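You operate a simulated robot arm through the tools that you are given. There is no shell and no other tool.

The job below is to be done with a simulated robot arm. You get a single attempt, and the scene is never put back.

JOB
Put 2 N on seat 6, 3 N on seat 3, 4 N on seat 2, then press STORE.
Fine: brass weights on the blue weight arm; a weight stays once it is set. Set down upright: brass weight.

It is judged by the outcome, as a careful person would: the job done as asked, and still so three seconds after it is handed in. It fails if anything else is knocked over, pushed out of place, dropped, spilled or broken.

ROBOT AND FRAMES
A 7-joint arm with a two-finger parallel gripper, fixed in place. Base frame: the origin is on the floor under the middle of its stand, x ahead of it, y to its left, z up; the work surface is at about z = 88. Units: cm, degrees, N and s.
With the tool pointing down near the work surface it reaches from about 40 to 90 cm from the base axis. Its first joint turns from -143.0 to 143.0 degrees. Payload 3 kg.
The TCP is the grasp point between the finger pads, 3 cm short of the fingertips. In the tool frame z runs along the fingers and y along their closing line. Largest opening 9.4 cm; finger width 2.8, thickness 1; the body of the gripper, 5 by 9.6 cm, starts 5.5 cm behind the TCP.
Orientation is told as [roll, pitch, yaw] about the base's x, y, z axes, in that order, counted from this pose: with the fingers straight down and closing along the base's y, the tool's x points along the base's -x, its y along +y and its z along -z.

CONTROLS
- The arm moves only by the tool send_rows. Its argument "series" is a list of rows, each an object (a shift or turn left out is 0, a gripper value left out holds the last) with "dp": the shift along the tool's x, y, z in units of 30 mm (1.0 is 30 mm), a list of three; "delta_rot": the turn, a rotation vector about the tool's x, y, z in units of 6 degrees (1.0 is 6 degrees), a list of three; "hand": the closure, from 0 (fully open) to 1 (shut). In form: [{"dp": [dx, dy, dz], "delta_rot": [wx, wy, wz], "hand": hand}, ...]. A call has 1 to 20 rows; each row shifts and turns the commanded pose from where the row before left it, along the tool's axes as they then stand. A call with a number of a shift or a turn outside -1 to 1 is refused whole. Each row takes 0.2 s and may step no farther than 5 cm and 8.6 degrees from the row before; otherwise, or with a gripper value out of range, the whole call is refused. Where a pose cannot be reached the arm comes as near as it can. A force on the tool above 50 N (or 10 N above the force at the start of the call, whichever is more), or a blocked arm, ends the call early, and 0.2 s more pass. Each finger travels about 7.2 cm/s and halts on what it meets, pressing with about 33 N; the grip force reading is that of the motor and also rises with nothing between the fingers. The clock runs only during rows and for 0.2 s after the last one: add rows that do not move to give the fingers time. The reply holds the time, the measured pose of the TCP, the force on the tool along the base axes, the opening and the grip force, in the units named above and with some noise, with the torque about the TCP (base axes, N m) and any sound that the robot's microphone picked up.
- Cameras (640 x 400 px; columns grow to the right, rows downward): "scene" is fixed at [21.92, -50.35, 150.07]; the picture's right is [0.95, -0.30, 0.00], its down [-0.13, -0.40, -0.91] and it looks along [0.28, 0.87, -0.42] (base axes); focal length 372 px, centre (320, 200). "wrist" rides on the gripper at [7.6, 1.4, -10.3] in the tool frame; the picture's right is [-0.18, 0.98, 0.00], its down [-0.75, -0.14, -0.64] and it looks along [-0.63, -0.12, 0.77] (tool axes); focal length 243 px, centre (320, 200). There is no depth. A picture from a camera that has moved, and an enlarged one, comes with that camera's place and axes in the base frame and with its lens. The place of the scene camera against the robot may be out by one fixed shift of up to 1.2 cm in any direction.
- grab_frame(camera): a new picture of that camera. It takes no simulated time.
- zoom(camera, box): a new picture of the part [left, top, right, bottom] of that camera's present view, enlarged. It takes no simulated time.
- job_done(): hands the job in; it is judged then, once.

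Places have to be worked out from the pictures, the camera data and where the tool is seen. Open the gripper and draw the arm clear of the work before you hand the job in, unless the task says otherwise.

The tools are called after "Request:" as name(argument=value, ...) on one line, values as JSON. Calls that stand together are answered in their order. send_rows: Moves the arm, as the interface text tells. Its arguments: {"type":"object","properties":{"series":{"type":"array"}},"required":["series"]} The other tools are called the same way: grab_frame (camera) takes a picture; zoom (camera, box) takes an enlarged picture of a part of a camera's view; job_done () hands the job in.

At the start:

```text
time_s: 0.0
eef_pos: [40.63, 44.51, 119.51]
tcp_rot: [0.1, 0.0, 0.1]
wrist_force: [0.2, -0.3, 0.2]
torque: [-0.01, -0.04, -0.01]
finger_gap: 9.41
gripper_force: 0.1
```

scene: 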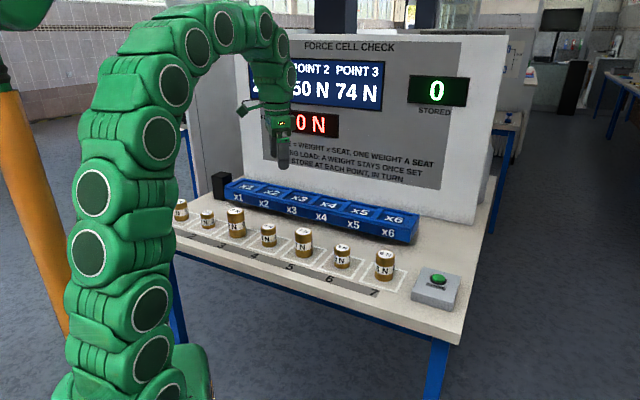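
wrist: 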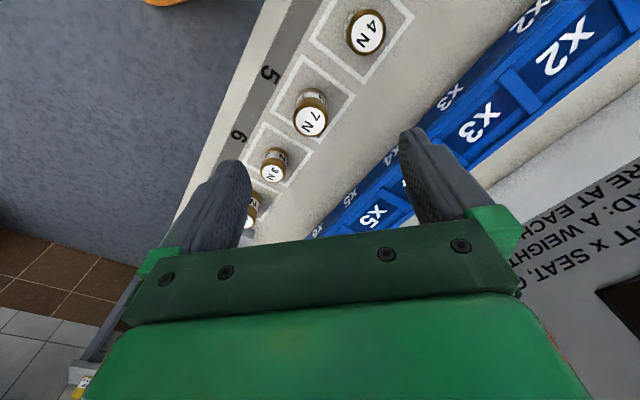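

I'll begin by looking closer at the weights, the seats and the board to see what stands where.

Request:
zoom(camera="scene", box=[160, 160, 480, 360])

Request:
zoom(camera="scene", box=[240, 30, 480, 180])

Request:
zoom(camera="scene", box=[160, 170, 320, 270])

Request:
zoom(camera="scene", box=[300, 190, 480, 310])

Request:
grab_frame(camera="wrist")

```text
2.00 times, centred on (320, 260) of scene
camera zoom: at [21.92, -50.35, 150.07], right [0.95, -0.3, 0.0], down [-0.13, -0.4, -0.91], along [0.28, 0.87, -0.42], focal length 744 px, centre (320, 80)
```

zoom: 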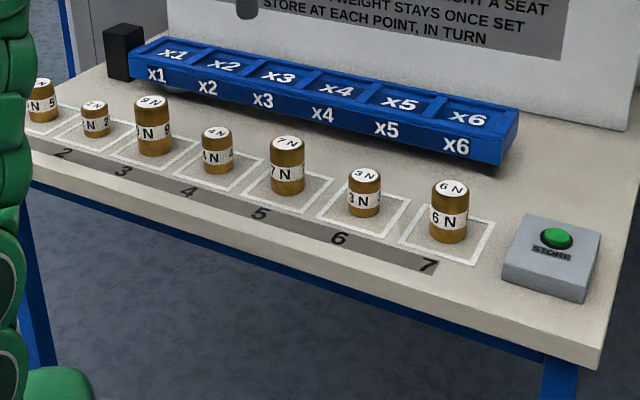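

```text
2.67 times, centred on (360, 105) of scene
camera zoom: at [21.92, -50.35, 150.07], right [0.95, -0.3, 0.0], down [-0.13, -0.4, -0.91], along [0.28, 0.87, -0.42], focal length 992 px, centre (213, 453)
```

zoom: 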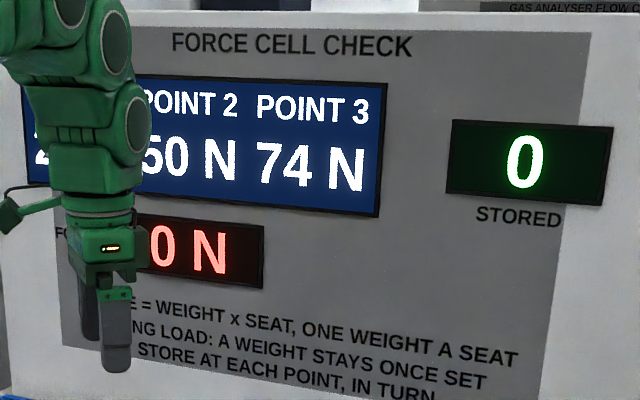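

```text
4.00 times, centred on (240, 220) of scene
camera zoom: at [21.92, -50.35, 150.07], right [0.95, -0.3, 0.0], down [-0.13, -0.4, -0.91], along [0.28, 0.87, -0.42], focal length 1487 px, centre (640, 120)
```

zoom: 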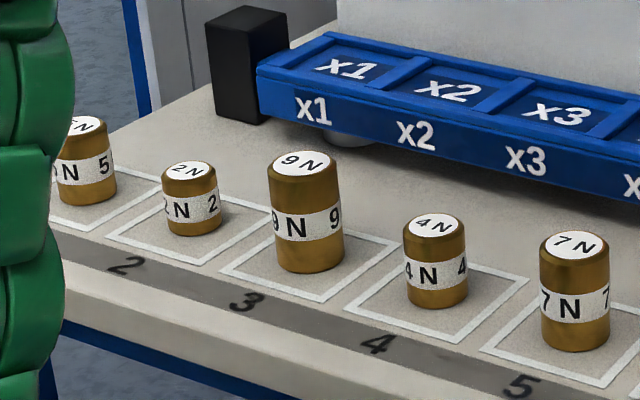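

```text
3.33 times, centred on (390, 250) of scene
camera zoom: at [21.92, -50.35, 150.07], right [0.95, -0.3, 0.0], down [-0.13, -0.4, -0.91], along [0.28, 0.87, -0.42], focal length 1239 px, centre (87, 33)
```

zoom: 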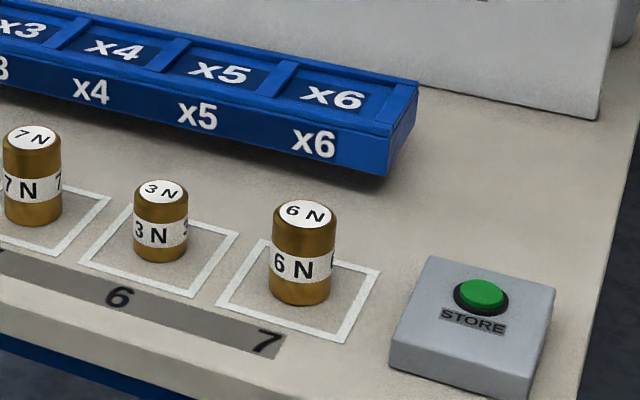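

```text
taken
camera wrist: at [32.96, 45.93, 129.73], right [0.18, 0.98, 0.0], down [0.75, -0.14, 0.64], along [0.63, -0.12, -0.77], focal length 243 px, centre (320, 200)
```

wrist: 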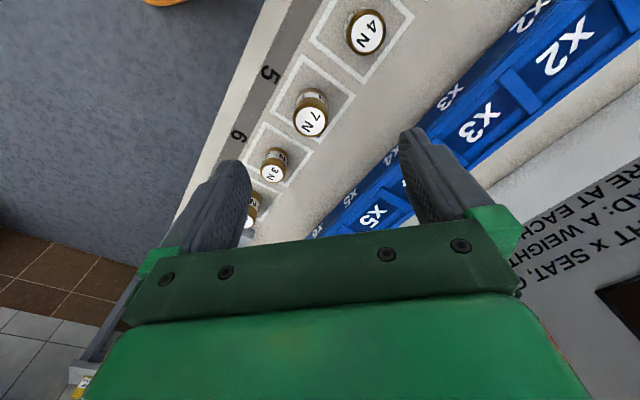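

Weights are read as 5, 2, 9, 4, 7, 3, 6 N along the table; the row and the blue arm seem to run along about (1,-1) in x,y. I turn the tool to yaw 45° so that the fingers close along the row, staying high up, then look again.

Request:
send_rows(series=[{"delta_rot": [0, 0, -0.94], "hand": 0}, {"delta_rot": [0, 0, -0.94]}, {"delta_rot": [0, 0, -0.94]}, {"delta_rot": [0, 0, -0.94]}, {"delta_rot": [0, 0, -0.94]}, {"delta_rot": [0, 0, -0.94]}, {"delta_rot": [0, 0, -0.94]}, {"delta_rot": [0, 0, -0.92]}, {}])

```text
time_s: 2.0
eef_pos: [40.68, 44.48, 119.49]
tcp_rot: [-0.1, 0.0, 45.1]
wrist_force: [-0.1, 0.1, 0.6]
torque: [-0.02, 0.01, 0.01]
finger_gap: 9.4
gripper_force: 0.1
```

The tool now stands at yaw 45° at the same place. I take new pictures from both cameras.

Request:
grab_frame(camera="wrist")

Request:
grab_frame(camera="scene")

```text
taken
camera wrist: at [34.2, 40.09, 129.72], right [-0.57, 0.82, 0.0], down [0.63, 0.43, 0.64], along [0.53, 0.36, -0.77], focal length 243 px, centre (320, 200)
```

wrist: 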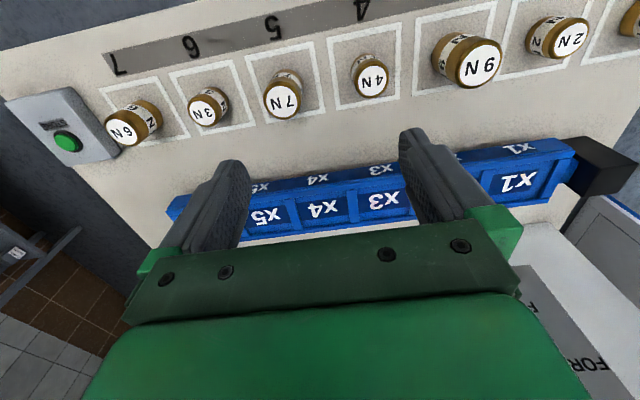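

```text
taken
```

scene: 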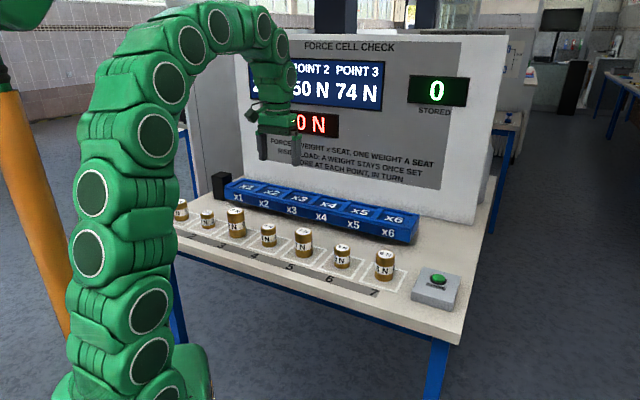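

The wrist view puts the row on a 45° line: 2 N near (19.6, 68.9), 4 N near (37.6, 51.1), 3 N near (55.4, 33.2); the seats lie around x3 (50.7, 65.6) and x6 (74.5, 41.5) at z about 96. I move high above the 2 N weight for a closer look.

Request:
send_rows(series=[{"dp": [-0.072, 0.975, 0.2]}, {"dp": [-0.072, 0.975, 0.4]}, {"dp": [-0.072, 0.975, 0.4]}, {"dp": [-0.072, 0.975, 0.4]}, {"dp": [-0.072, 0.975, 0.4]}, {"dp": [-0.072, 0.975, 0.4]}, {"dp": [-0.072, 0.975, 0.4]}, {"dp": [-0.072, 0.975, 0.4]}, {"dp": [-0.072, 0.975, 0.4]}, {"dp": [-0.072, 0.975, 0.4]}, {"dp": [-0.072, 0.975, 0.4]}, {}])

Request:
grab_frame(camera="wrist")

Request:
grab_frame(camera="scene")

```text
time_s: 4.6
eef_pos: [19.6, 69.03, 106.99]
tcp_rot: [0.0, 0.1, 45.1]
wrist_force: [-0.2, 0.3, 0.1]
torque: [0.01, -0.02, -0.04]
finger_gap: 9.4
gripper_force: 0.0
```

```text
taken
camera wrist: at [13.15, 64.54, 117.16], right [-0.57, 0.82, 0.0], down [0.63, 0.43, 0.64], along [0.53, 0.36, -0.77], focal length 243 px, centre (320, 200)
```

wrist: 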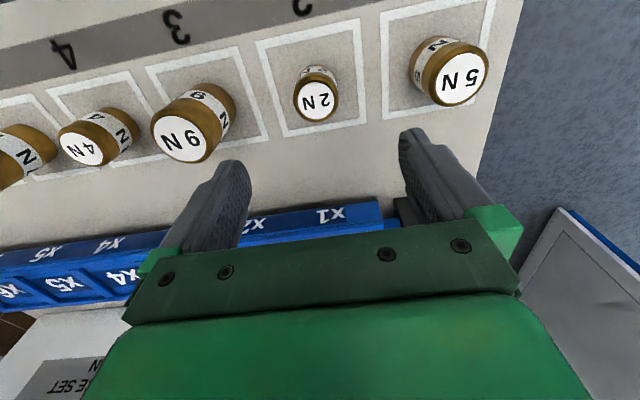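

```text
taken
```

scene: 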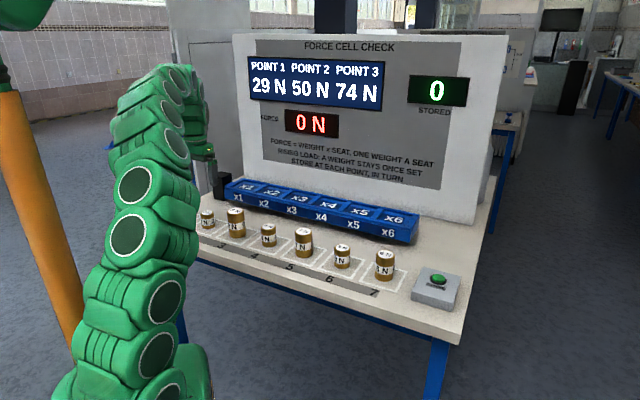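

The board now shows point 1 as 29 N, which matches 2x6 + 3x3 + 4x2. The 2 N weight sits nearly centred under the gripper; I zoom in to place it more exactly.

Request:
zoom(camera="wrist", box=[240, 40, 400, 140])

Request:
zoom(camera="scene", box=[180, 150, 340, 250])

```text
4.00 times, centred on (320, 90) of wrist
camera zoom: at [13.15, 64.54, 117.16], right [-0.57, 0.82, 0.0], down [0.63, 0.43, 0.64], along [0.53, 0.36, -0.77], focal length 970 px, centre (320, 640)
```

zoom: 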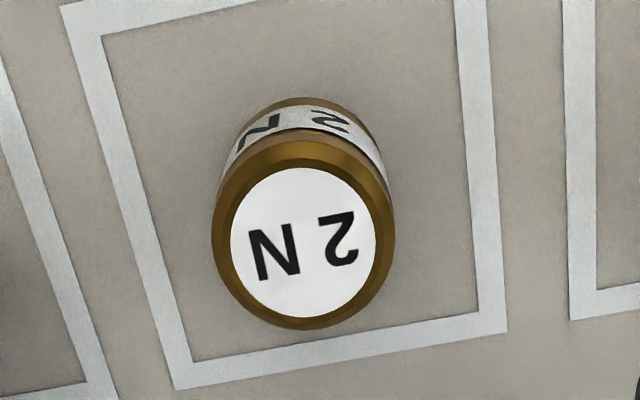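

```text
4.00 times, centred on (260, 200) of scene
camera zoom: at [21.92, -50.35, 150.07], right [0.95, -0.3, 0.0], down [-0.13, -0.4, -0.91], along [0.28, 0.87, -0.42], focal length 1487 px, centre (560, 200)
```

zoom: 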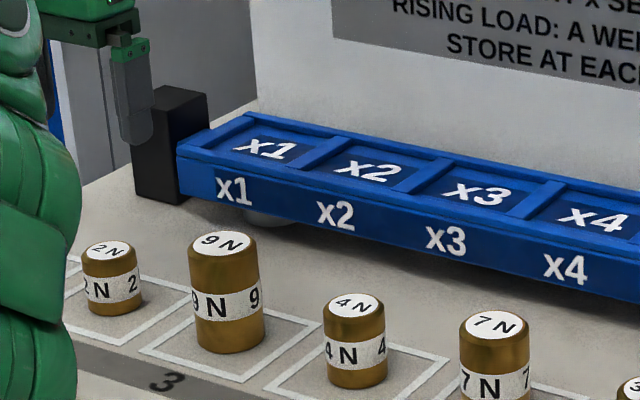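

The 2 N weight comes out about 4.5 cm wide and 4.9 cm tall, its centre only 0.4 cm off along the tool's y. I correct that and come down to TCP z about 97.5, tips still above it, to check.

Request:
send_rows(series=[{"dp": [0.03, -0.143, 0.3]}, {"dp": [0, 0, 0.7]}, {"dp": [0, 0, 0.8]}, {"dp": [0, 0, 0.8]}, {"dp": [0, 0, 0.56]}, {}])

Request:
grab_frame(camera="wrist")

Request:
zoom(camera="scene", box=[140, 150, 300, 250])

```text
time_s: 6.0
eef_pos: [19.78, 68.68, 97.41]
tcp_rot: [0.0, 0.0, 45.0]
wrist_force: [0.2, 0.0, -0.6]
torque: [0.0, 0.01, 0.03]
finger_gap: 9.42
gripper_force: 0.1
```

```text
taken
camera wrist: at [13.4, 64.27, 107.69], right [-0.57, 0.82, 0.0], down [0.63, 0.43, 0.64], along [0.53, 0.36, -0.77], focal length 243 px, centre (320, 200)
```

wrist: 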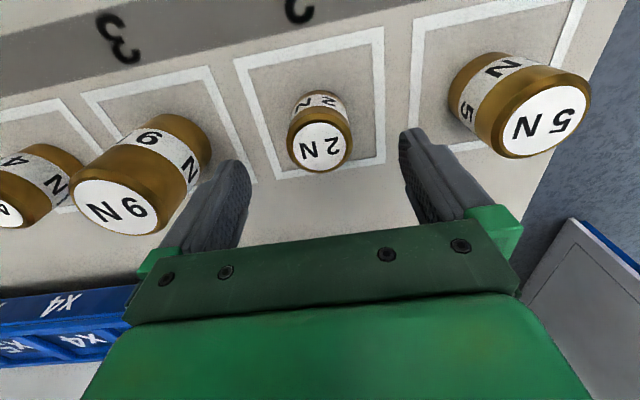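

```text
4.00 times, centred on (220, 200) of scene
camera zoom: at [21.92, -50.35, 150.07], right [0.95, -0.3, 0.0], down [-0.13, -0.4, -0.91], along [0.28, 0.87, -0.42], focal length 1487 px, centre (720, 200)
```

zoom: 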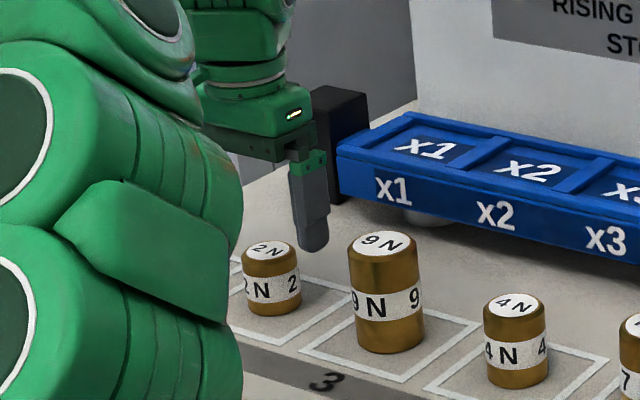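

The weight is centred in the wrist view (y offset about 0, x about +0.2 cm). I go down to TCP z 92.3 and close on it.

Request:
send_rows(series=[{"dp": [0.05, 0, 0.6]}, {"dp": [0, 0, 0.6]}, {"dp": [0, 0, 0.5]}, {}, {"hand": 1}, {"hand": 1}, {"hand": 1}, {"hand": 1}])

Request:
grab_frame(camera="wrist")

```text
time_s: 7.8
eef_pos: [19.86, 68.62, 92.32]
tcp_rot: [0.1, 0.1, 45.1]
wrist_force: [-0.8, 0.9, -0.2]
torque: [0.0, 0.05, -0.04]
finger_gap: 4.39
gripper_force: 32.8
```

```text
taken
camera wrist: at [13.32, 64.13, 102.62], right [-0.57, 0.82, 0.0], down [0.63, 0.43, 0.64], along [0.53, 0.36, -0.77], focal length 243 px, centre (320, 200)
```

wrist: 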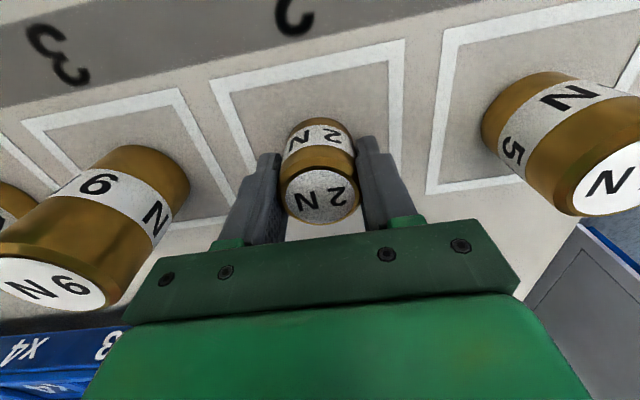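

The 2 N weight is gripped (gap 4.39 cm, 33 N). I lift it straight up to about z 112.

Request:
send_rows(series=[{"dp": [0, 0, -0.4]}, {"dp": [0, 0, -0.8]}, {"dp": [0, 0, -0.9]}, {"dp": [0, 0, -0.9]}, {"dp": [0, 0, -0.9]}, {"dp": [0, 0, -0.9]}, {"dp": [0, 0, -0.9]}, {"dp": [0, 0, -0.9]}, {}])

Request:
grab_frame(camera="wrist")

```text
time_s: 9.8
eef_pos: [19.93, 68.32, 112.09]
tcp_rot: [0.0, 0.1, 45.1]
wrist_force: [-0.5, 0.1, -1.6]
torque: [0.0, 0.02, 0.0]
finger_gap: 4.4
gripper_force: 33.0
```

```text
taken
camera wrist: at [13.43, 63.94, 122.28], right [-0.57, 0.82, 0.0], down [0.63, 0.43, 0.64], along [0.53, 0.36, -0.77], focal length 243 px, centre (320, 200)
```

wrist: 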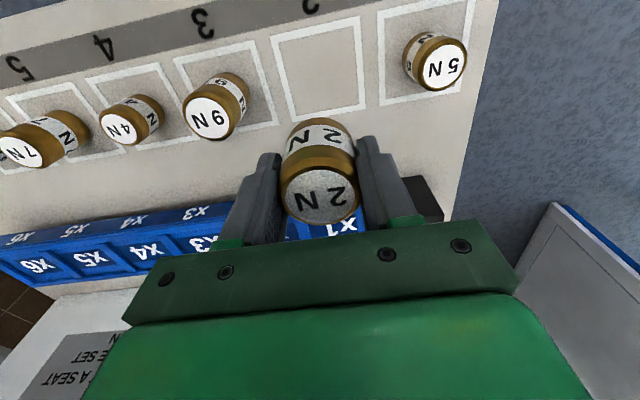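

The weight hangs level in the grip. I carry it at z 112 toward the place above seat x6.

Request:
send_rows(series=[{"dp": [-0.2, -0.6, 0]}, {"dp": [-0.325, -0.958, 0]}, {"dp": [-0.325, -0.958, 0]}, {"dp": [-0.325, -0.958, 0]}, {"dp": [-0.325, -0.958, 0]}, {"dp": [-0.325, -0.958, 0]}, {"dp": [-0.325, -0.958, 0]}, {"dp": [-0.325, -0.958, 0]}, {"dp": [-0.325, -0.958, 0]}, {"dp": [-0.325, -0.958, 0]}, {"dp": [-0.325, -0.958, 0]}, {"dp": [-0.325, -0.958, 0]}, {"dp": [-0.325, -0.958, 0]}, {"dp": [-0.325, -0.958, 0]}, {"dp": [-0.325, -0.958, 0]}, {"dp": [-0.325, -0.958, 0]}, {"dp": [-0.325, -0.958, 0]}, {"dp": [-0.325, -0.958, 0]}, {"dp": [-0.2, -0.6, 0]}, {}])

Request:
grab_frame(camera="wrist")

Request:
grab_frame(camera="scene")

```text
time_s: 14.0
eef_pos: [69.38, 44.14, 112.17]
tcp_rot: [-0.1, 0.0, 45.1]
wrist_force: [0.3, 0.0, -1.8]
torque: [0.01, 0.0, 0.0]
finger_gap: 4.4
gripper_force: 33.2
```

```text
taken
camera wrist: at [62.92, 39.74, 122.45], right [-0.57, 0.82, 0.0], down [0.63, 0.43, 0.64], along [0.53, 0.36, -0.77], focal length 243 px, centre (320, 200)
```

wrist: 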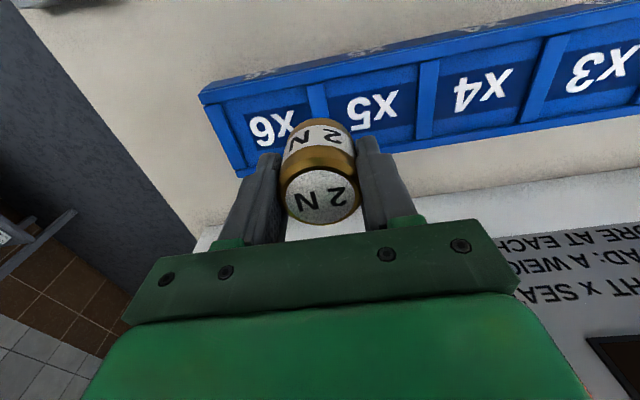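

```text
taken
```

scene: 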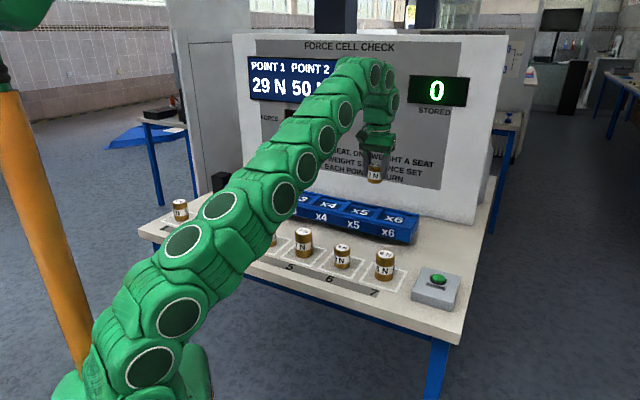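

Seats x3 to x6 are now in clear view from above. I zoom in to read out the pocket edges and fix their height.

Request:
zoom(camera="wrist", box=[190, 50, 430, 200])

Request:
zoom(camera="scene", box=[300, 140, 460, 240])

Request:
zoom(camera="wrist", box=[400, 0, 640, 150])

```text
2.67 times, centred on (310, 125) of wrist
camera zoom: at [62.92, 39.74, 122.45], right [-0.57, 0.82, 0.0], down [0.63, 0.43, 0.64], along [0.53, 0.36, -0.77], focal length 647 px, centre (347, 400)
```

zoom: 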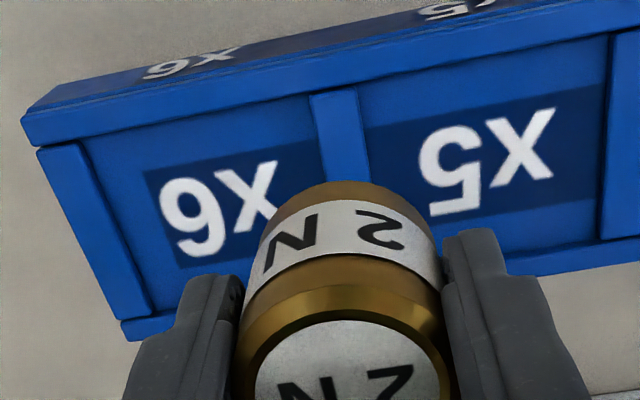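

```text
4.00 times, centred on (380, 190) of scene
camera zoom: at [21.92, -50.35, 150.07], right [0.95, -0.3, 0.0], down [-0.13, -0.4, -0.91], along [0.28, 0.87, -0.42], focal length 1487 px, centre (80, 240)
```

zoom: 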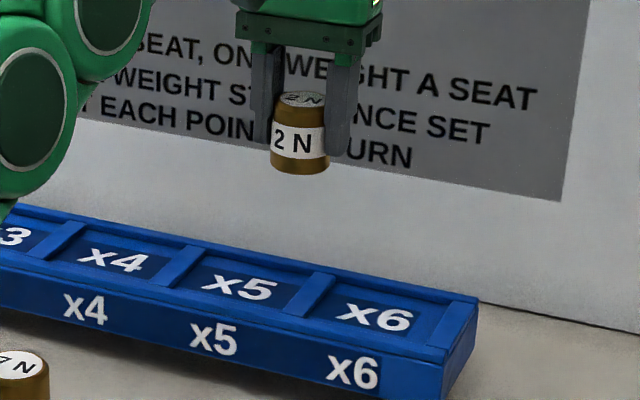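

```text
2.67 times, centred on (520, 75) of wrist
camera zoom: at [62.92, 39.74, 122.45], right [-0.57, 0.82, 0.0], down [0.63, 0.43, 0.64], along [0.53, 0.36, -0.77], focal length 647 px, centre (-213, 533)
```

zoom: 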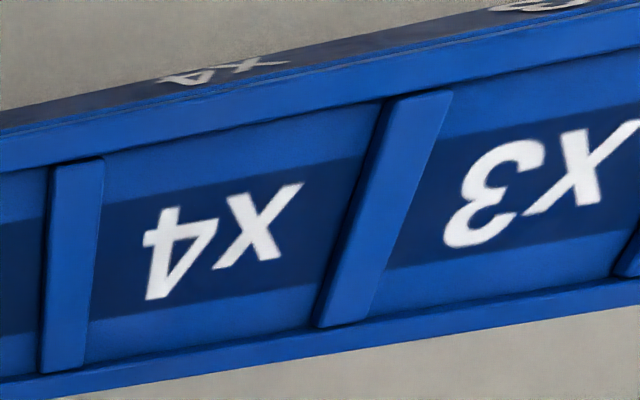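

The pockets come out about 9.4 cm long and 8 cm wide with centres 11.3 cm apart; x6's centre is about 2.9 cm further out and 6.1 cm along from the TCP, floor near z 95. I move over it and down to z 106 (weight base about 101.7, well above the rims) for a better fix.

Request:
send_rows(series=[{"dp": [-0.3, -0.6, 0]}, {"dp": [-0.35, -0.75, 0]}, {"dp": [-0.32, -0.68, 0]}, {"dp": [0, 0, 0.6]}, {"dp": [0, 0, 0.8]}, {"dp": [0, 0, 0.66]}, {}])

Request:
grab_frame(camera="wrist")

Request:
zoom(camera="scene", box=[320, 140, 480, 240])

Request:
zoom(camera="wrist", box=[200, 30, 440, 180])

```text
time_s: 15.6
eef_pos: [70.31, 43.74, 105.51]
tcp_rot: [0.1, 0.0, 45.1]
wrist_force: [-0.2, 0.0, -1.4]
torque: [0.03, -0.03, 0.01]
finger_gap: 4.43
gripper_force: 33.0
out of reach, approached as far as the arm can: row 1, 2, 3
```

```text
taken
camera wrist: at [63.86, 39.31, 115.81], right [-0.57, 0.82, 0.0], down [0.63, 0.43, 0.64], along [0.53, 0.36, -0.77], focal length 243 px, centre (320, 200)
```

wrist: 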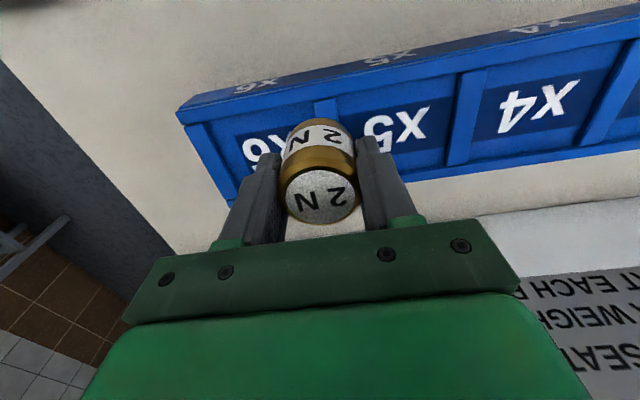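

```text
4.00 times, centred on (400, 190) of scene
camera zoom: at [21.92, -50.35, 150.07], right [0.95, -0.3, 0.0], down [-0.13, -0.4, -0.91], along [0.28, 0.87, -0.42], focal length 1487 px, centre (0, 240)
```

zoom: 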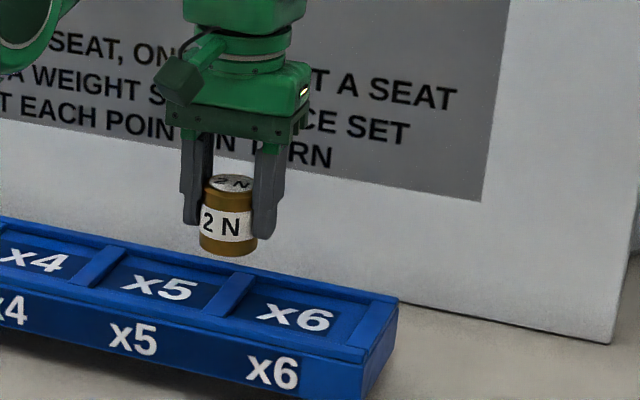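

```text
2.67 times, centred on (320, 105) of wrist
camera zoom: at [63.86, 39.31, 115.81], right [-0.57, 0.82, 0.0], down [0.63, 0.43, 0.64], along [0.53, 0.36, -0.77], focal length 647 px, centre (320, 453)
```

zoom: 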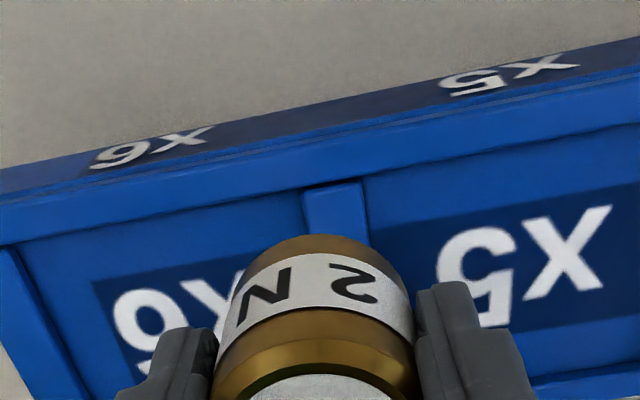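

At z 112 the reach ended at about 83 cm, so I'll approach x6 lower, where the arm reaches further. Wrist view puts x6 about 2.6 cm outward and 4.8 cm along from here; I go down to z about 102.3 (weight base about 98) and then across.

Request:
send_rows(series=[{"dp": [0, 0, 0.5]}, {"dp": [0, 0, 0.57]}, {}, {"dp": [-0.1, -0.4, 0]}, {"dp": [-0.2, -0.4, 0]}, {"dp": [-0.2, -0.4, 0]}, {"dp": [-0.2, -0.38, 0]}, {}])

Request:
grab_frame(camera="wrist")

Request:
zoom(camera="scene", box=[320, 140, 480, 240])

Request:
zoom(camera="wrist", box=[200, 30, 440, 180])

```text
time_s: 17.4
eef_pos: [75.09, 41.58, 102.42]
tcp_rot: [0.0, 0.0, 45.0]
wrist_force: [-0.2, 0.9, -3.3]
torque: [0.03, -0.01, 0.04]
finger_gap: 4.42
gripper_force: 33.2
```

```text
taken
camera wrist: at [68.63, 37.23, 112.71], right [-0.57, 0.82, 0.0], down [0.63, 0.43, 0.64], along [0.53, 0.36, -0.77], focal length 243 px, centre (320, 200)
```

wrist: 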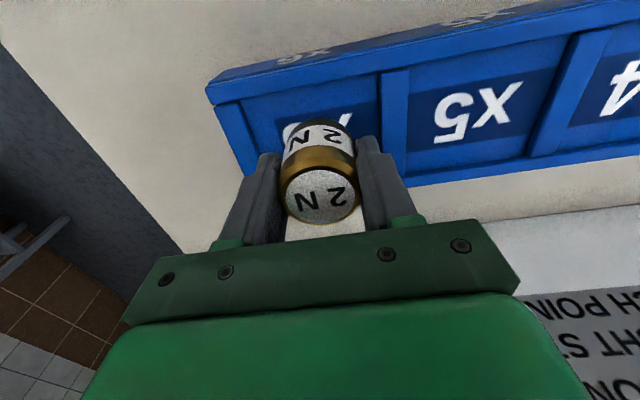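

```text
4.00 times, centred on (400, 190) of scene
camera zoom: at [21.92, -50.35, 150.07], right [0.95, -0.3, 0.0], down [-0.13, -0.4, -0.91], along [0.28, 0.87, -0.42], focal length 1487 px, centre (0, 240)
```

zoom: 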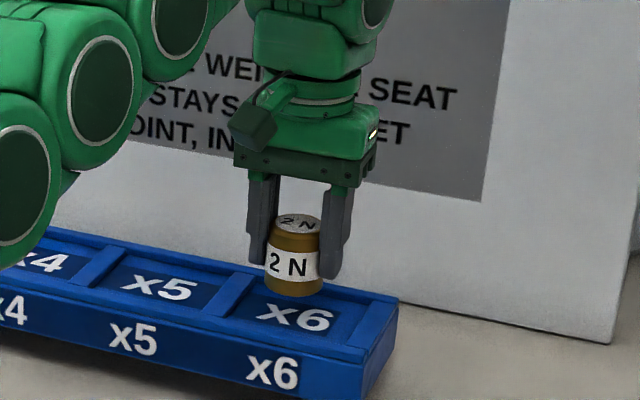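

```text
2.67 times, centred on (320, 105) of wrist
camera zoom: at [68.63, 37.23, 112.71], right [-0.57, 0.82, 0.0], down [0.63, 0.43, 0.64], along [0.53, 0.36, -0.77], focal length 647 px, centre (320, 453)
```

zoom: 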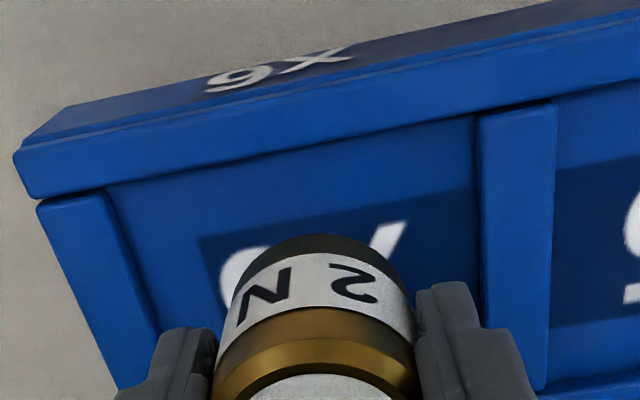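

The 2 N weight hovers over x6 with the TCP at (75.1, 41.6); the pocket centre is still about 1 cm further out and 0.3 cm along. I shift there and lower about 2 cm, then check the forces.

Request:
send_rows(series=[{"dp": [-0.15, -0.05, 0.1]}, {"dp": [-0.15, -0.05, 0.2]}, {"dp": [0, 0, 0.3]}, {"dp": [0, 0, 0.15]}, {}])

Request:
grab_frame(camera="wrist")

Request:
zoom(camera="scene", box=[320, 140, 480, 240])

```text
time_s: 18.6
eef_pos: [75.93, 42.21, 100.18]
tcp_rot: [0.0, 0.0, 45.1]
wrist_force: [0.7, -0.4, -1.8]
torque: [-0.01, 0.01, 0.01]
finger_gap: 4.41
gripper_force: 33.3
```

```text
taken
camera wrist: at [69.49, 37.75, 110.44], right [-0.57, 0.82, 0.0], down [0.63, 0.43, 0.64], along [0.53, 0.36, -0.77], focal length 243 px, centre (320, 200)
```

wrist: 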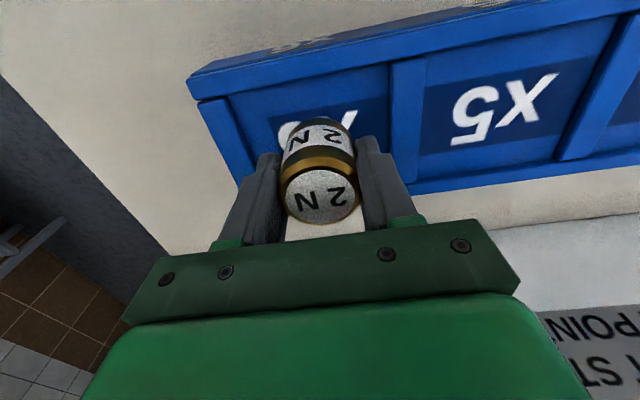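

```text
4.00 times, centred on (400, 190) of scene
camera zoom: at [21.92, -50.35, 150.07], right [0.95, -0.3, 0.0], down [-0.13, -0.4, -0.91], along [0.28, 0.87, -0.42], focal length 1487 px, centre (0, 240)
```

zoom: 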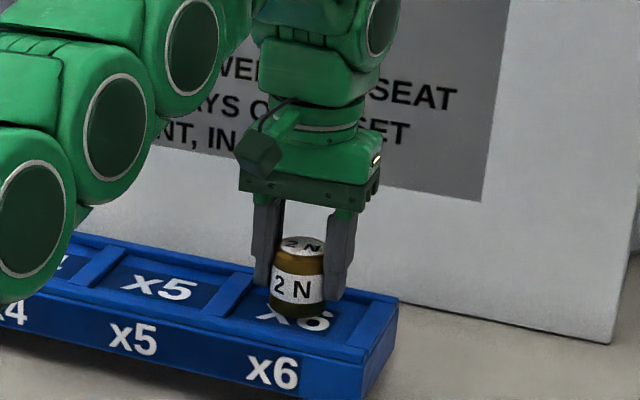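

The base is now at about z 95.9 and free (force still only its weight). I lower in small steps watching for contact.

Request:
send_rows(series=[{"dp": [0, 0, 0.07]}, {"dp": [0, 0, 0.07]}, {}])

Request:
send_rows(series=[{"dp": [0, 0, 0.05]}, {"dp": [0, 0, 0.05]}, {}])

Request:
zoom(camera="scene", box=[320, 140, 480, 240])

```text
time_s: 19.4
eef_pos: [76.0, 42.11, 99.79]
tcp_rot: [0.0, 0.1, 44.9]
wrist_force: [0.6, -0.1, -2.3]
torque: [0.01, -0.01, 0.01]
finger_gap: 4.44
gripper_force: 33.2
```

```text
time_s: 20.2
eef_pos: [76.04, 42.2, 99.43]
tcp_rot: [0.1, 0.0, 45.1]
wrist_force: [0.2, -0.4, -2.3]
torque: [0.0, 0.02, 0.0]
finger_gap: 4.4
gripper_force: 33.0
```

```text
4.00 times, centred on (400, 190) of scene
camera zoom: at [21.92, -50.35, 150.07], right [0.95, -0.3, 0.0], down [-0.13, -0.4, -0.91], along [0.28, 0.87, -0.42], focal length 1487 px, centre (0, 240)
```

zoom: 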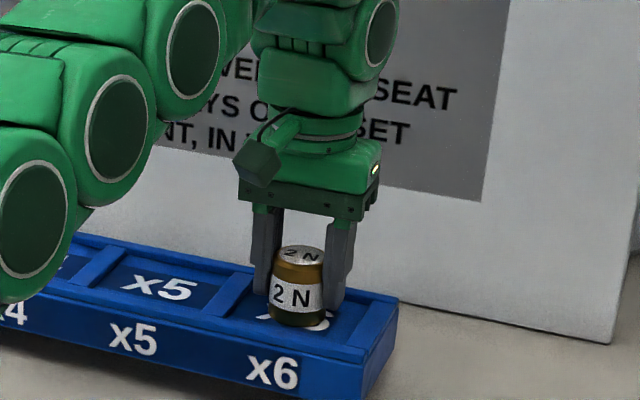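

Still free at base z about 95.1. I keep lowering in 1.5 mm steps.

Request:
send_rows(series=[{"dp": [0, 0, 0.05]}, {"dp": [0, 0, 0.03]}, {}])

Request:
send_rows(series=[{"dp": [0, 0, 0.05]}, {"dp": [0, 0, 0.03]}, {}])

Request:
zoom(camera="scene", box=[320, 140, 480, 240])

```text
time_s: 21.0
eef_pos: [76.0, 42.06, 99.21]
tcp_rot: [0.0, -0.1, 45.1]
wrist_force: [2.8, 3.5, 23.8]
torque: [0.11, 0.21, 0.06]
finger_gap: 4.43
gripper_force: 32.8
```

```text
time_s: 21.8
eef_pos: [75.87, 42.16, 99.01]
tcp_rot: [0.0, 0.0, 45.0]
wrist_force: [5.7, 4.5, 22.3]
torque: [0.21, -0.03, -0.04]
finger_gap: 4.41
gripper_force: 32.7
```

```text
4.00 times, centred on (400, 190) of scene
camera zoom: at [21.92, -50.35, 150.07], right [0.95, -0.3, 0.0], down [-0.13, -0.4, -0.91], along [0.28, 0.87, -0.42], focal length 1487 px, centre (0, 240)
```

zoom: 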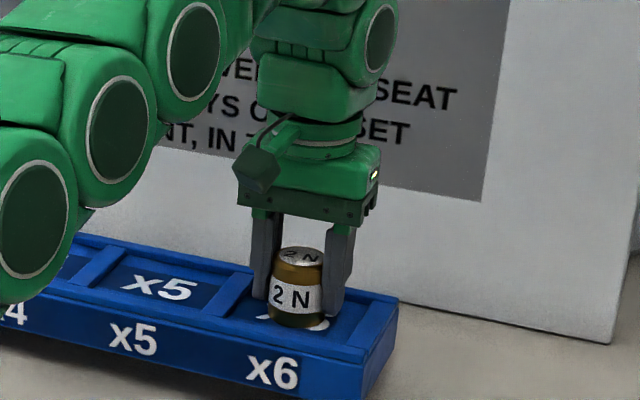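

Contact came at TCP z about 99.2 (floor near z 94.9), pressing about 23 N. I ease up half a millimetre, then open the fingers partly so they stay inside the pocket.

Request:
send_rows(series=[{"dp": [0, 0, -0.018]}, {}])

Request:
send_rows(series=[{"hand": 0.45}, {"hand": 0.33}, {"hand": 0.33}])

Request:
grab_frame(camera="wrist")

Request:
zoom(camera="scene", box=[320, 140, 480, 240])

```text
time_s: 22.4
eef_pos: [75.87, 42.19, 99.01]
tcp_rot: [0.0, 0.0, 45.0]
wrist_force: [4.1, -0.9, 7.0]
torque: [0.1, -0.12, -0.03]
finger_gap: 4.39
gripper_force: 33.2
```

```text
time_s: 23.2
eef_pos: [75.84, 42.36, 98.98]
tcp_rot: [0.0, 0.0, 45.0]
wrist_force: [-0.2, 0.4, -0.4]
torque: [-0.01, 0.02, -0.01]
finger_gap: 6.29
gripper_force: 0.0
```

```text
taken
camera wrist: at [69.44, 37.78, 109.32], right [-0.57, 0.82, 0.0], down [0.63, 0.43, 0.64], along [0.53, 0.36, -0.77], focal length 243 px, centre (320, 200)
```

wrist: 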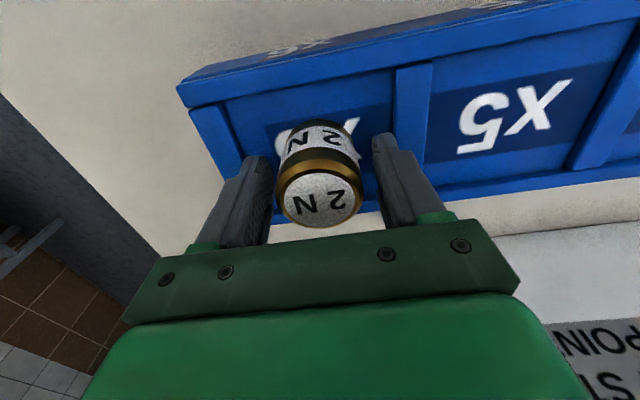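

```text
4.00 times, centred on (400, 190) of scene
camera zoom: at [21.92, -50.35, 150.07], right [0.95, -0.3, 0.0], down [-0.13, -0.4, -0.91], along [0.28, 0.87, -0.42], focal length 1487 px, centre (0, 240)
```

zoom: 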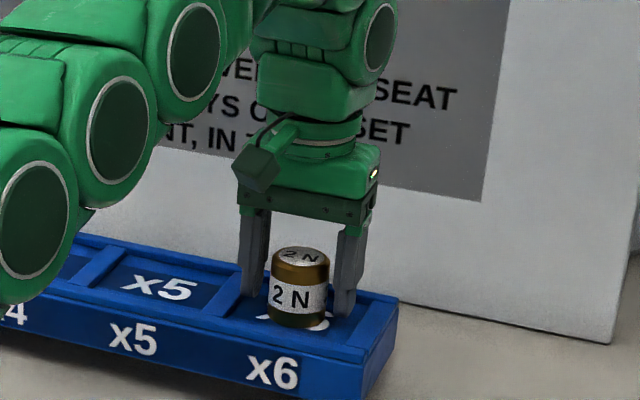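

The weight stands in seat x6, freed (gap 6.3 cm). I lift straight up 3 cm, then rise while backing inward so the fingers slide past its sides with clearance.

Request:
send_rows(series=[{"dp": [0, 0, -0.4]}, {"dp": [0, 0, -0.5]}, {"dp": [0.1, 0, -0.5]}, {"dp": [0.4, 0, -0.6]}, {"dp": [0.6, 0, -0.6]}, {"dp": [0.8, 0, -0.2], "hand": 0}, {"dp": [0.8, 0, 0], "hand": 0}, {}])

Request:
grab_frame(camera="wrist")

Request:
grab_frame(camera="scene")

```text
time_s: 25.0
eef_pos: [70.06, 36.37, 107.39]
tcp_rot: [0.0, 0.0, 45.1]
wrist_force: [0.6, 0.2, -0.4]
torque: [0.03, -0.02, 0.02]
finger_gap: 9.38
gripper_force: 0.0
```

```text
taken
camera wrist: at [63.73, 31.96, 117.75], right [-0.57, 0.82, 0.0], down [0.63, 0.43, 0.64], along [0.53, 0.36, -0.77], focal length 243 px, centre (320, 200)
```

wrist: 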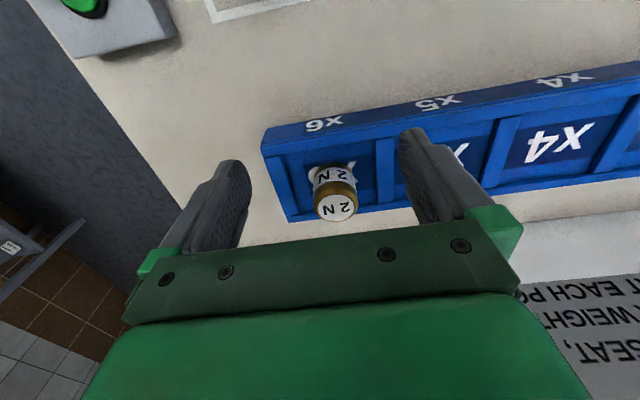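

```text
taken
```

scene: 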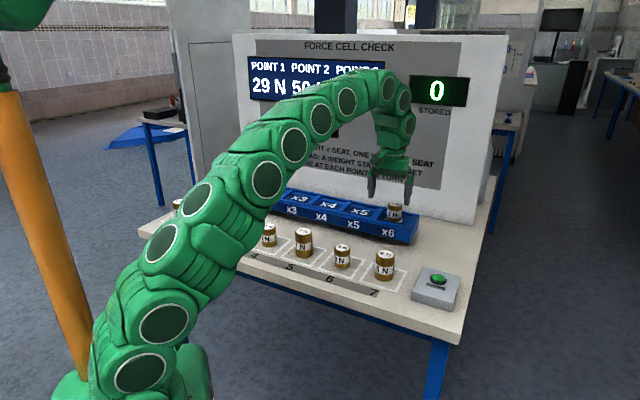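

The 2 N weight stands upright in the x6 pocket. Next I move above the 3 N weight, around (55.4, 33.2), at z 107.

Request:
send_rows(series=[{"dp": [0.5, 0.32, 0]}, {"dp": [0.84, 0.54, 0]}, {"dp": [0.84, 0.54, 0]}, {"dp": [0.84, 0.54, 0]}, {"dp": [0.84, 0.54, 0]}, {"dp": [0.34, 0.22, 0]}, {}])

Request:
grab_frame(camera="wrist")

Request:
zoom(camera="wrist", box=[240, 40, 400, 140])

Request:
grab_frame(camera="scene")

```text
time_s: 26.6
eef_pos: [55.58, 33.38, 107.41]
tcp_rot: [0.0, 0.1, 45.0]
wrist_force: [0.2, -0.1, -0.8]
torque: [0.02, -0.01, 0.01]
finger_gap: 9.37
gripper_force: 0.0
```

```text
taken
camera wrist: at [49.0, 28.9, 117.65], right [-0.57, 0.82, 0.0], down [0.63, 0.43, 0.64], along [0.53, 0.36, -0.77], focal length 243 px, centre (320, 200)
```

wrist: 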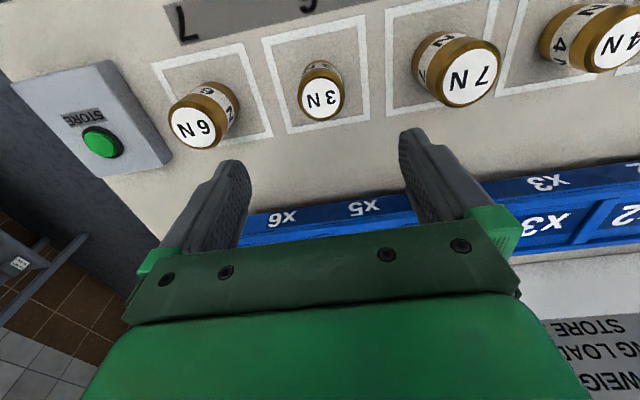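

```text
4.00 times, centred on (320, 90) of wrist
camera zoom: at [49.0, 28.9, 117.65], right [-0.57, 0.82, 0.0], down [0.63, 0.43, 0.64], along [0.53, 0.36, -0.77], focal length 970 px, centre (320, 640)
```

zoom: 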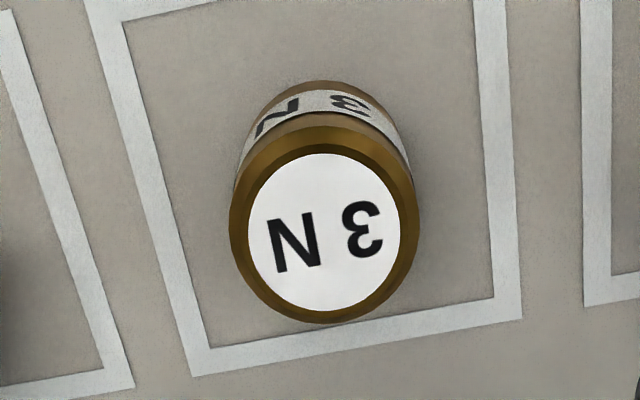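

```text
taken
```

scene: 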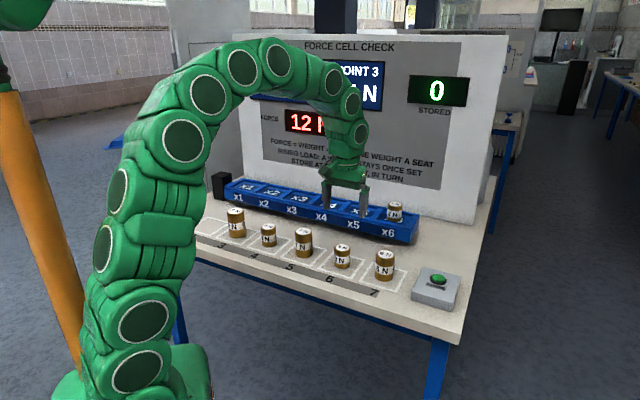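

The display reads 12 N, so x6 is right. The 3 N weight is about 0.3 cm inward and 0.1 cm along from the TCP; I correct and come down to z about 97.9 to check.

Request:
send_rows(series=[{"dp": [0.1, 0.04, 0.3]}, {"dp": [0, 0, 0.8]}, {"dp": [0, 0, 0.8]}, {"dp": [0, 0, 0.8]}, {"dp": [0, 0, 0.45]}, {}])

Request:
grab_frame(camera="wrist")

Request:
zoom(camera="wrist", box=[240, 80, 400, 180])

```text
time_s: 28.0
eef_pos: [54.97, 33.13, 98.13]
tcp_rot: [0.0, 0.0, 45.0]
wrist_force: [-0.4, 0.7, 0.2]
torque: [0.0, 0.0, 0.0]
finger_gap: 9.4
gripper_force: 0.0
```

```text
taken
camera wrist: at [48.71, 28.7, 108.44], right [-0.57, 0.82, 0.0], down [0.63, 0.43, 0.64], along [0.53, 0.36, -0.77], focal length 243 px, centre (320, 200)
```

wrist: 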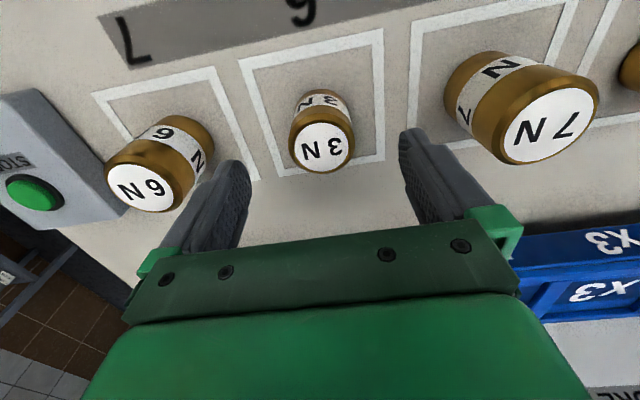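

```text
4.00 times, centred on (320, 130) of wrist
camera zoom: at [48.71, 28.7, 108.44], right [-0.57, 0.82, 0.0], down [0.63, 0.43, 0.64], along [0.53, 0.36, -0.77], focal length 970 px, centre (320, 480)
```

zoom: 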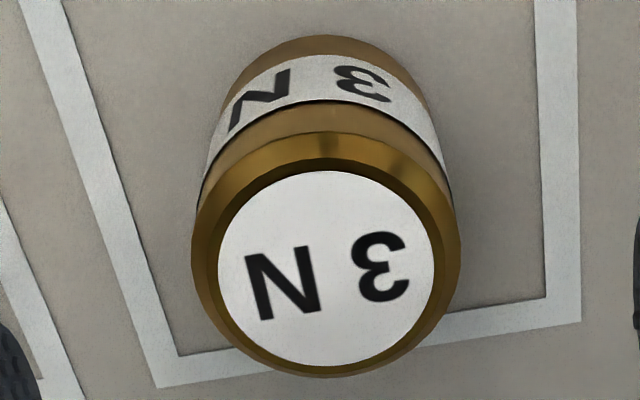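

The 3 N weight is centred (offsets about -0.15 and +0.1 cm). I go down to TCP z 92.3 and close.

Request:
send_rows(series=[{"dp": [-0.04, 0.02, 0.6]}, {"dp": [0, 0, 0.7]}, {"dp": [0, 0, 0.64]}, {}, {"hand": 1}, {"hand": 1}, {"hand": 1}, {"hand": 1}])

Request:
grab_frame(camera="wrist")

```text
time_s: 29.8
eef_pos: [55.23, 33.26, 92.22]
tcp_rot: [0.0, 0.0, 45.0]
wrist_force: [-0.3, 0.5, 2.6]
torque: [0.04, -0.09, 0.01]
finger_gap: 4.59
gripper_force: 32.7
```

```text
taken
camera wrist: at [48.8, 28.83, 102.51], right [-0.57, 0.82, 0.0], down [0.63, 0.43, 0.64], along [0.53, 0.36, -0.77], focal length 243 px, centre (320, 200)
```

wrist: 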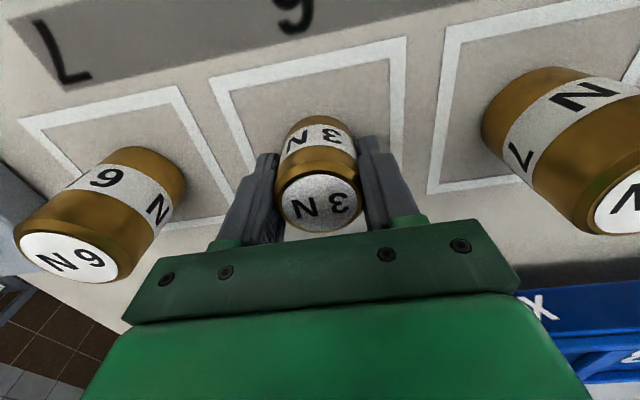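

The 3 N weight is gripped (gap 4.59 cm). I lift it to z about 107 and carry it toward the inner side of seat x3.

Request:
send_rows(series=[{"dp": [0, 0, -0.4]}, {"dp": [0, 0, -0.8]}, {"dp": [0, 0, -0.95]}, {"dp": [0, 0, -0.95]}, {"dp": [0, 0, -0.95]}, {"dp": [0, 0, -0.95]}, {"dp": [-0.26, 0.44, 0]}, {"dp": [-0.52, 0.88, 0]}, {"dp": [-0.52, 0.88, 0]}, {"dp": [-0.52, 0.88, 0]}, {"dp": [-0.52, 0.88, 0]}, {"dp": [-0.52, 0.88, 0]}, {"dp": [-0.52, 0.88, 0]}, {"dp": [-0.52, 0.88, 0]}, {"dp": [-0.52, 0.88, 0]}, {"dp": [-0.52, 0.88, 0]}, {"dp": [-0.26, 0.44, 0]}, {}])

Request:
grab_frame(camera="wrist")

Request:
grab_frame(camera="scene")

Request:
zoom(camera="wrist", box=[200, 30, 440, 180])

```text
time_s: 33.6
eef_pos: [47.61, 63.07, 107.19]
tcp_rot: [0.0, 0.0, 45.0]
wrist_force: [-0.1, 0.5, -3.3]
torque: [-0.03, 0.03, 0.02]
finger_gap: 4.56
gripper_force: 33.0
```

```text
taken
camera wrist: at [41.15, 58.57, 117.41], right [-0.57, 0.82, 0.0], down [0.63, 0.43, 0.64], along [0.53, 0.36, -0.77], focal length 243 px, centre (320, 200)
```

wrist: 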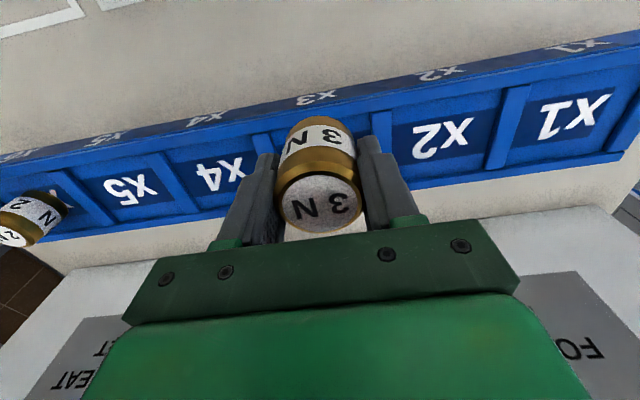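

```text
taken
```

scene: 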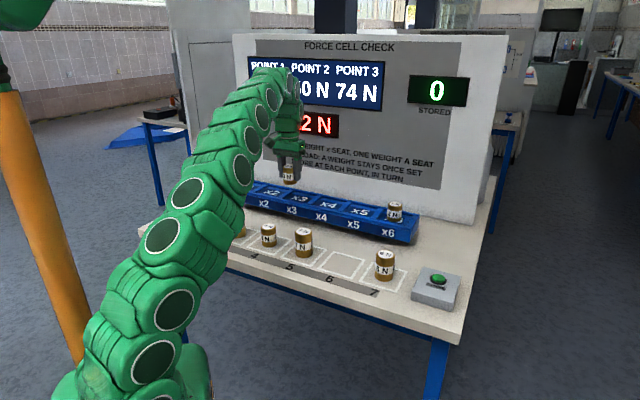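

```text
2.67 times, centred on (320, 105) of wrist
camera zoom: at [41.15, 58.57, 117.41], right [-0.57, 0.82, 0.0], down [0.63, 0.43, 0.64], along [0.53, 0.36, -0.77], focal length 647 px, centre (320, 453)
```

zoom: 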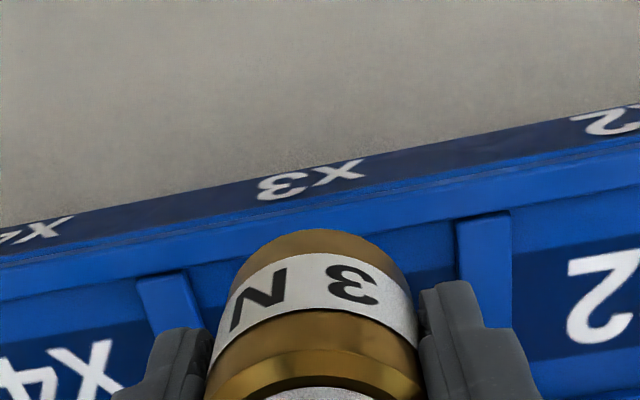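

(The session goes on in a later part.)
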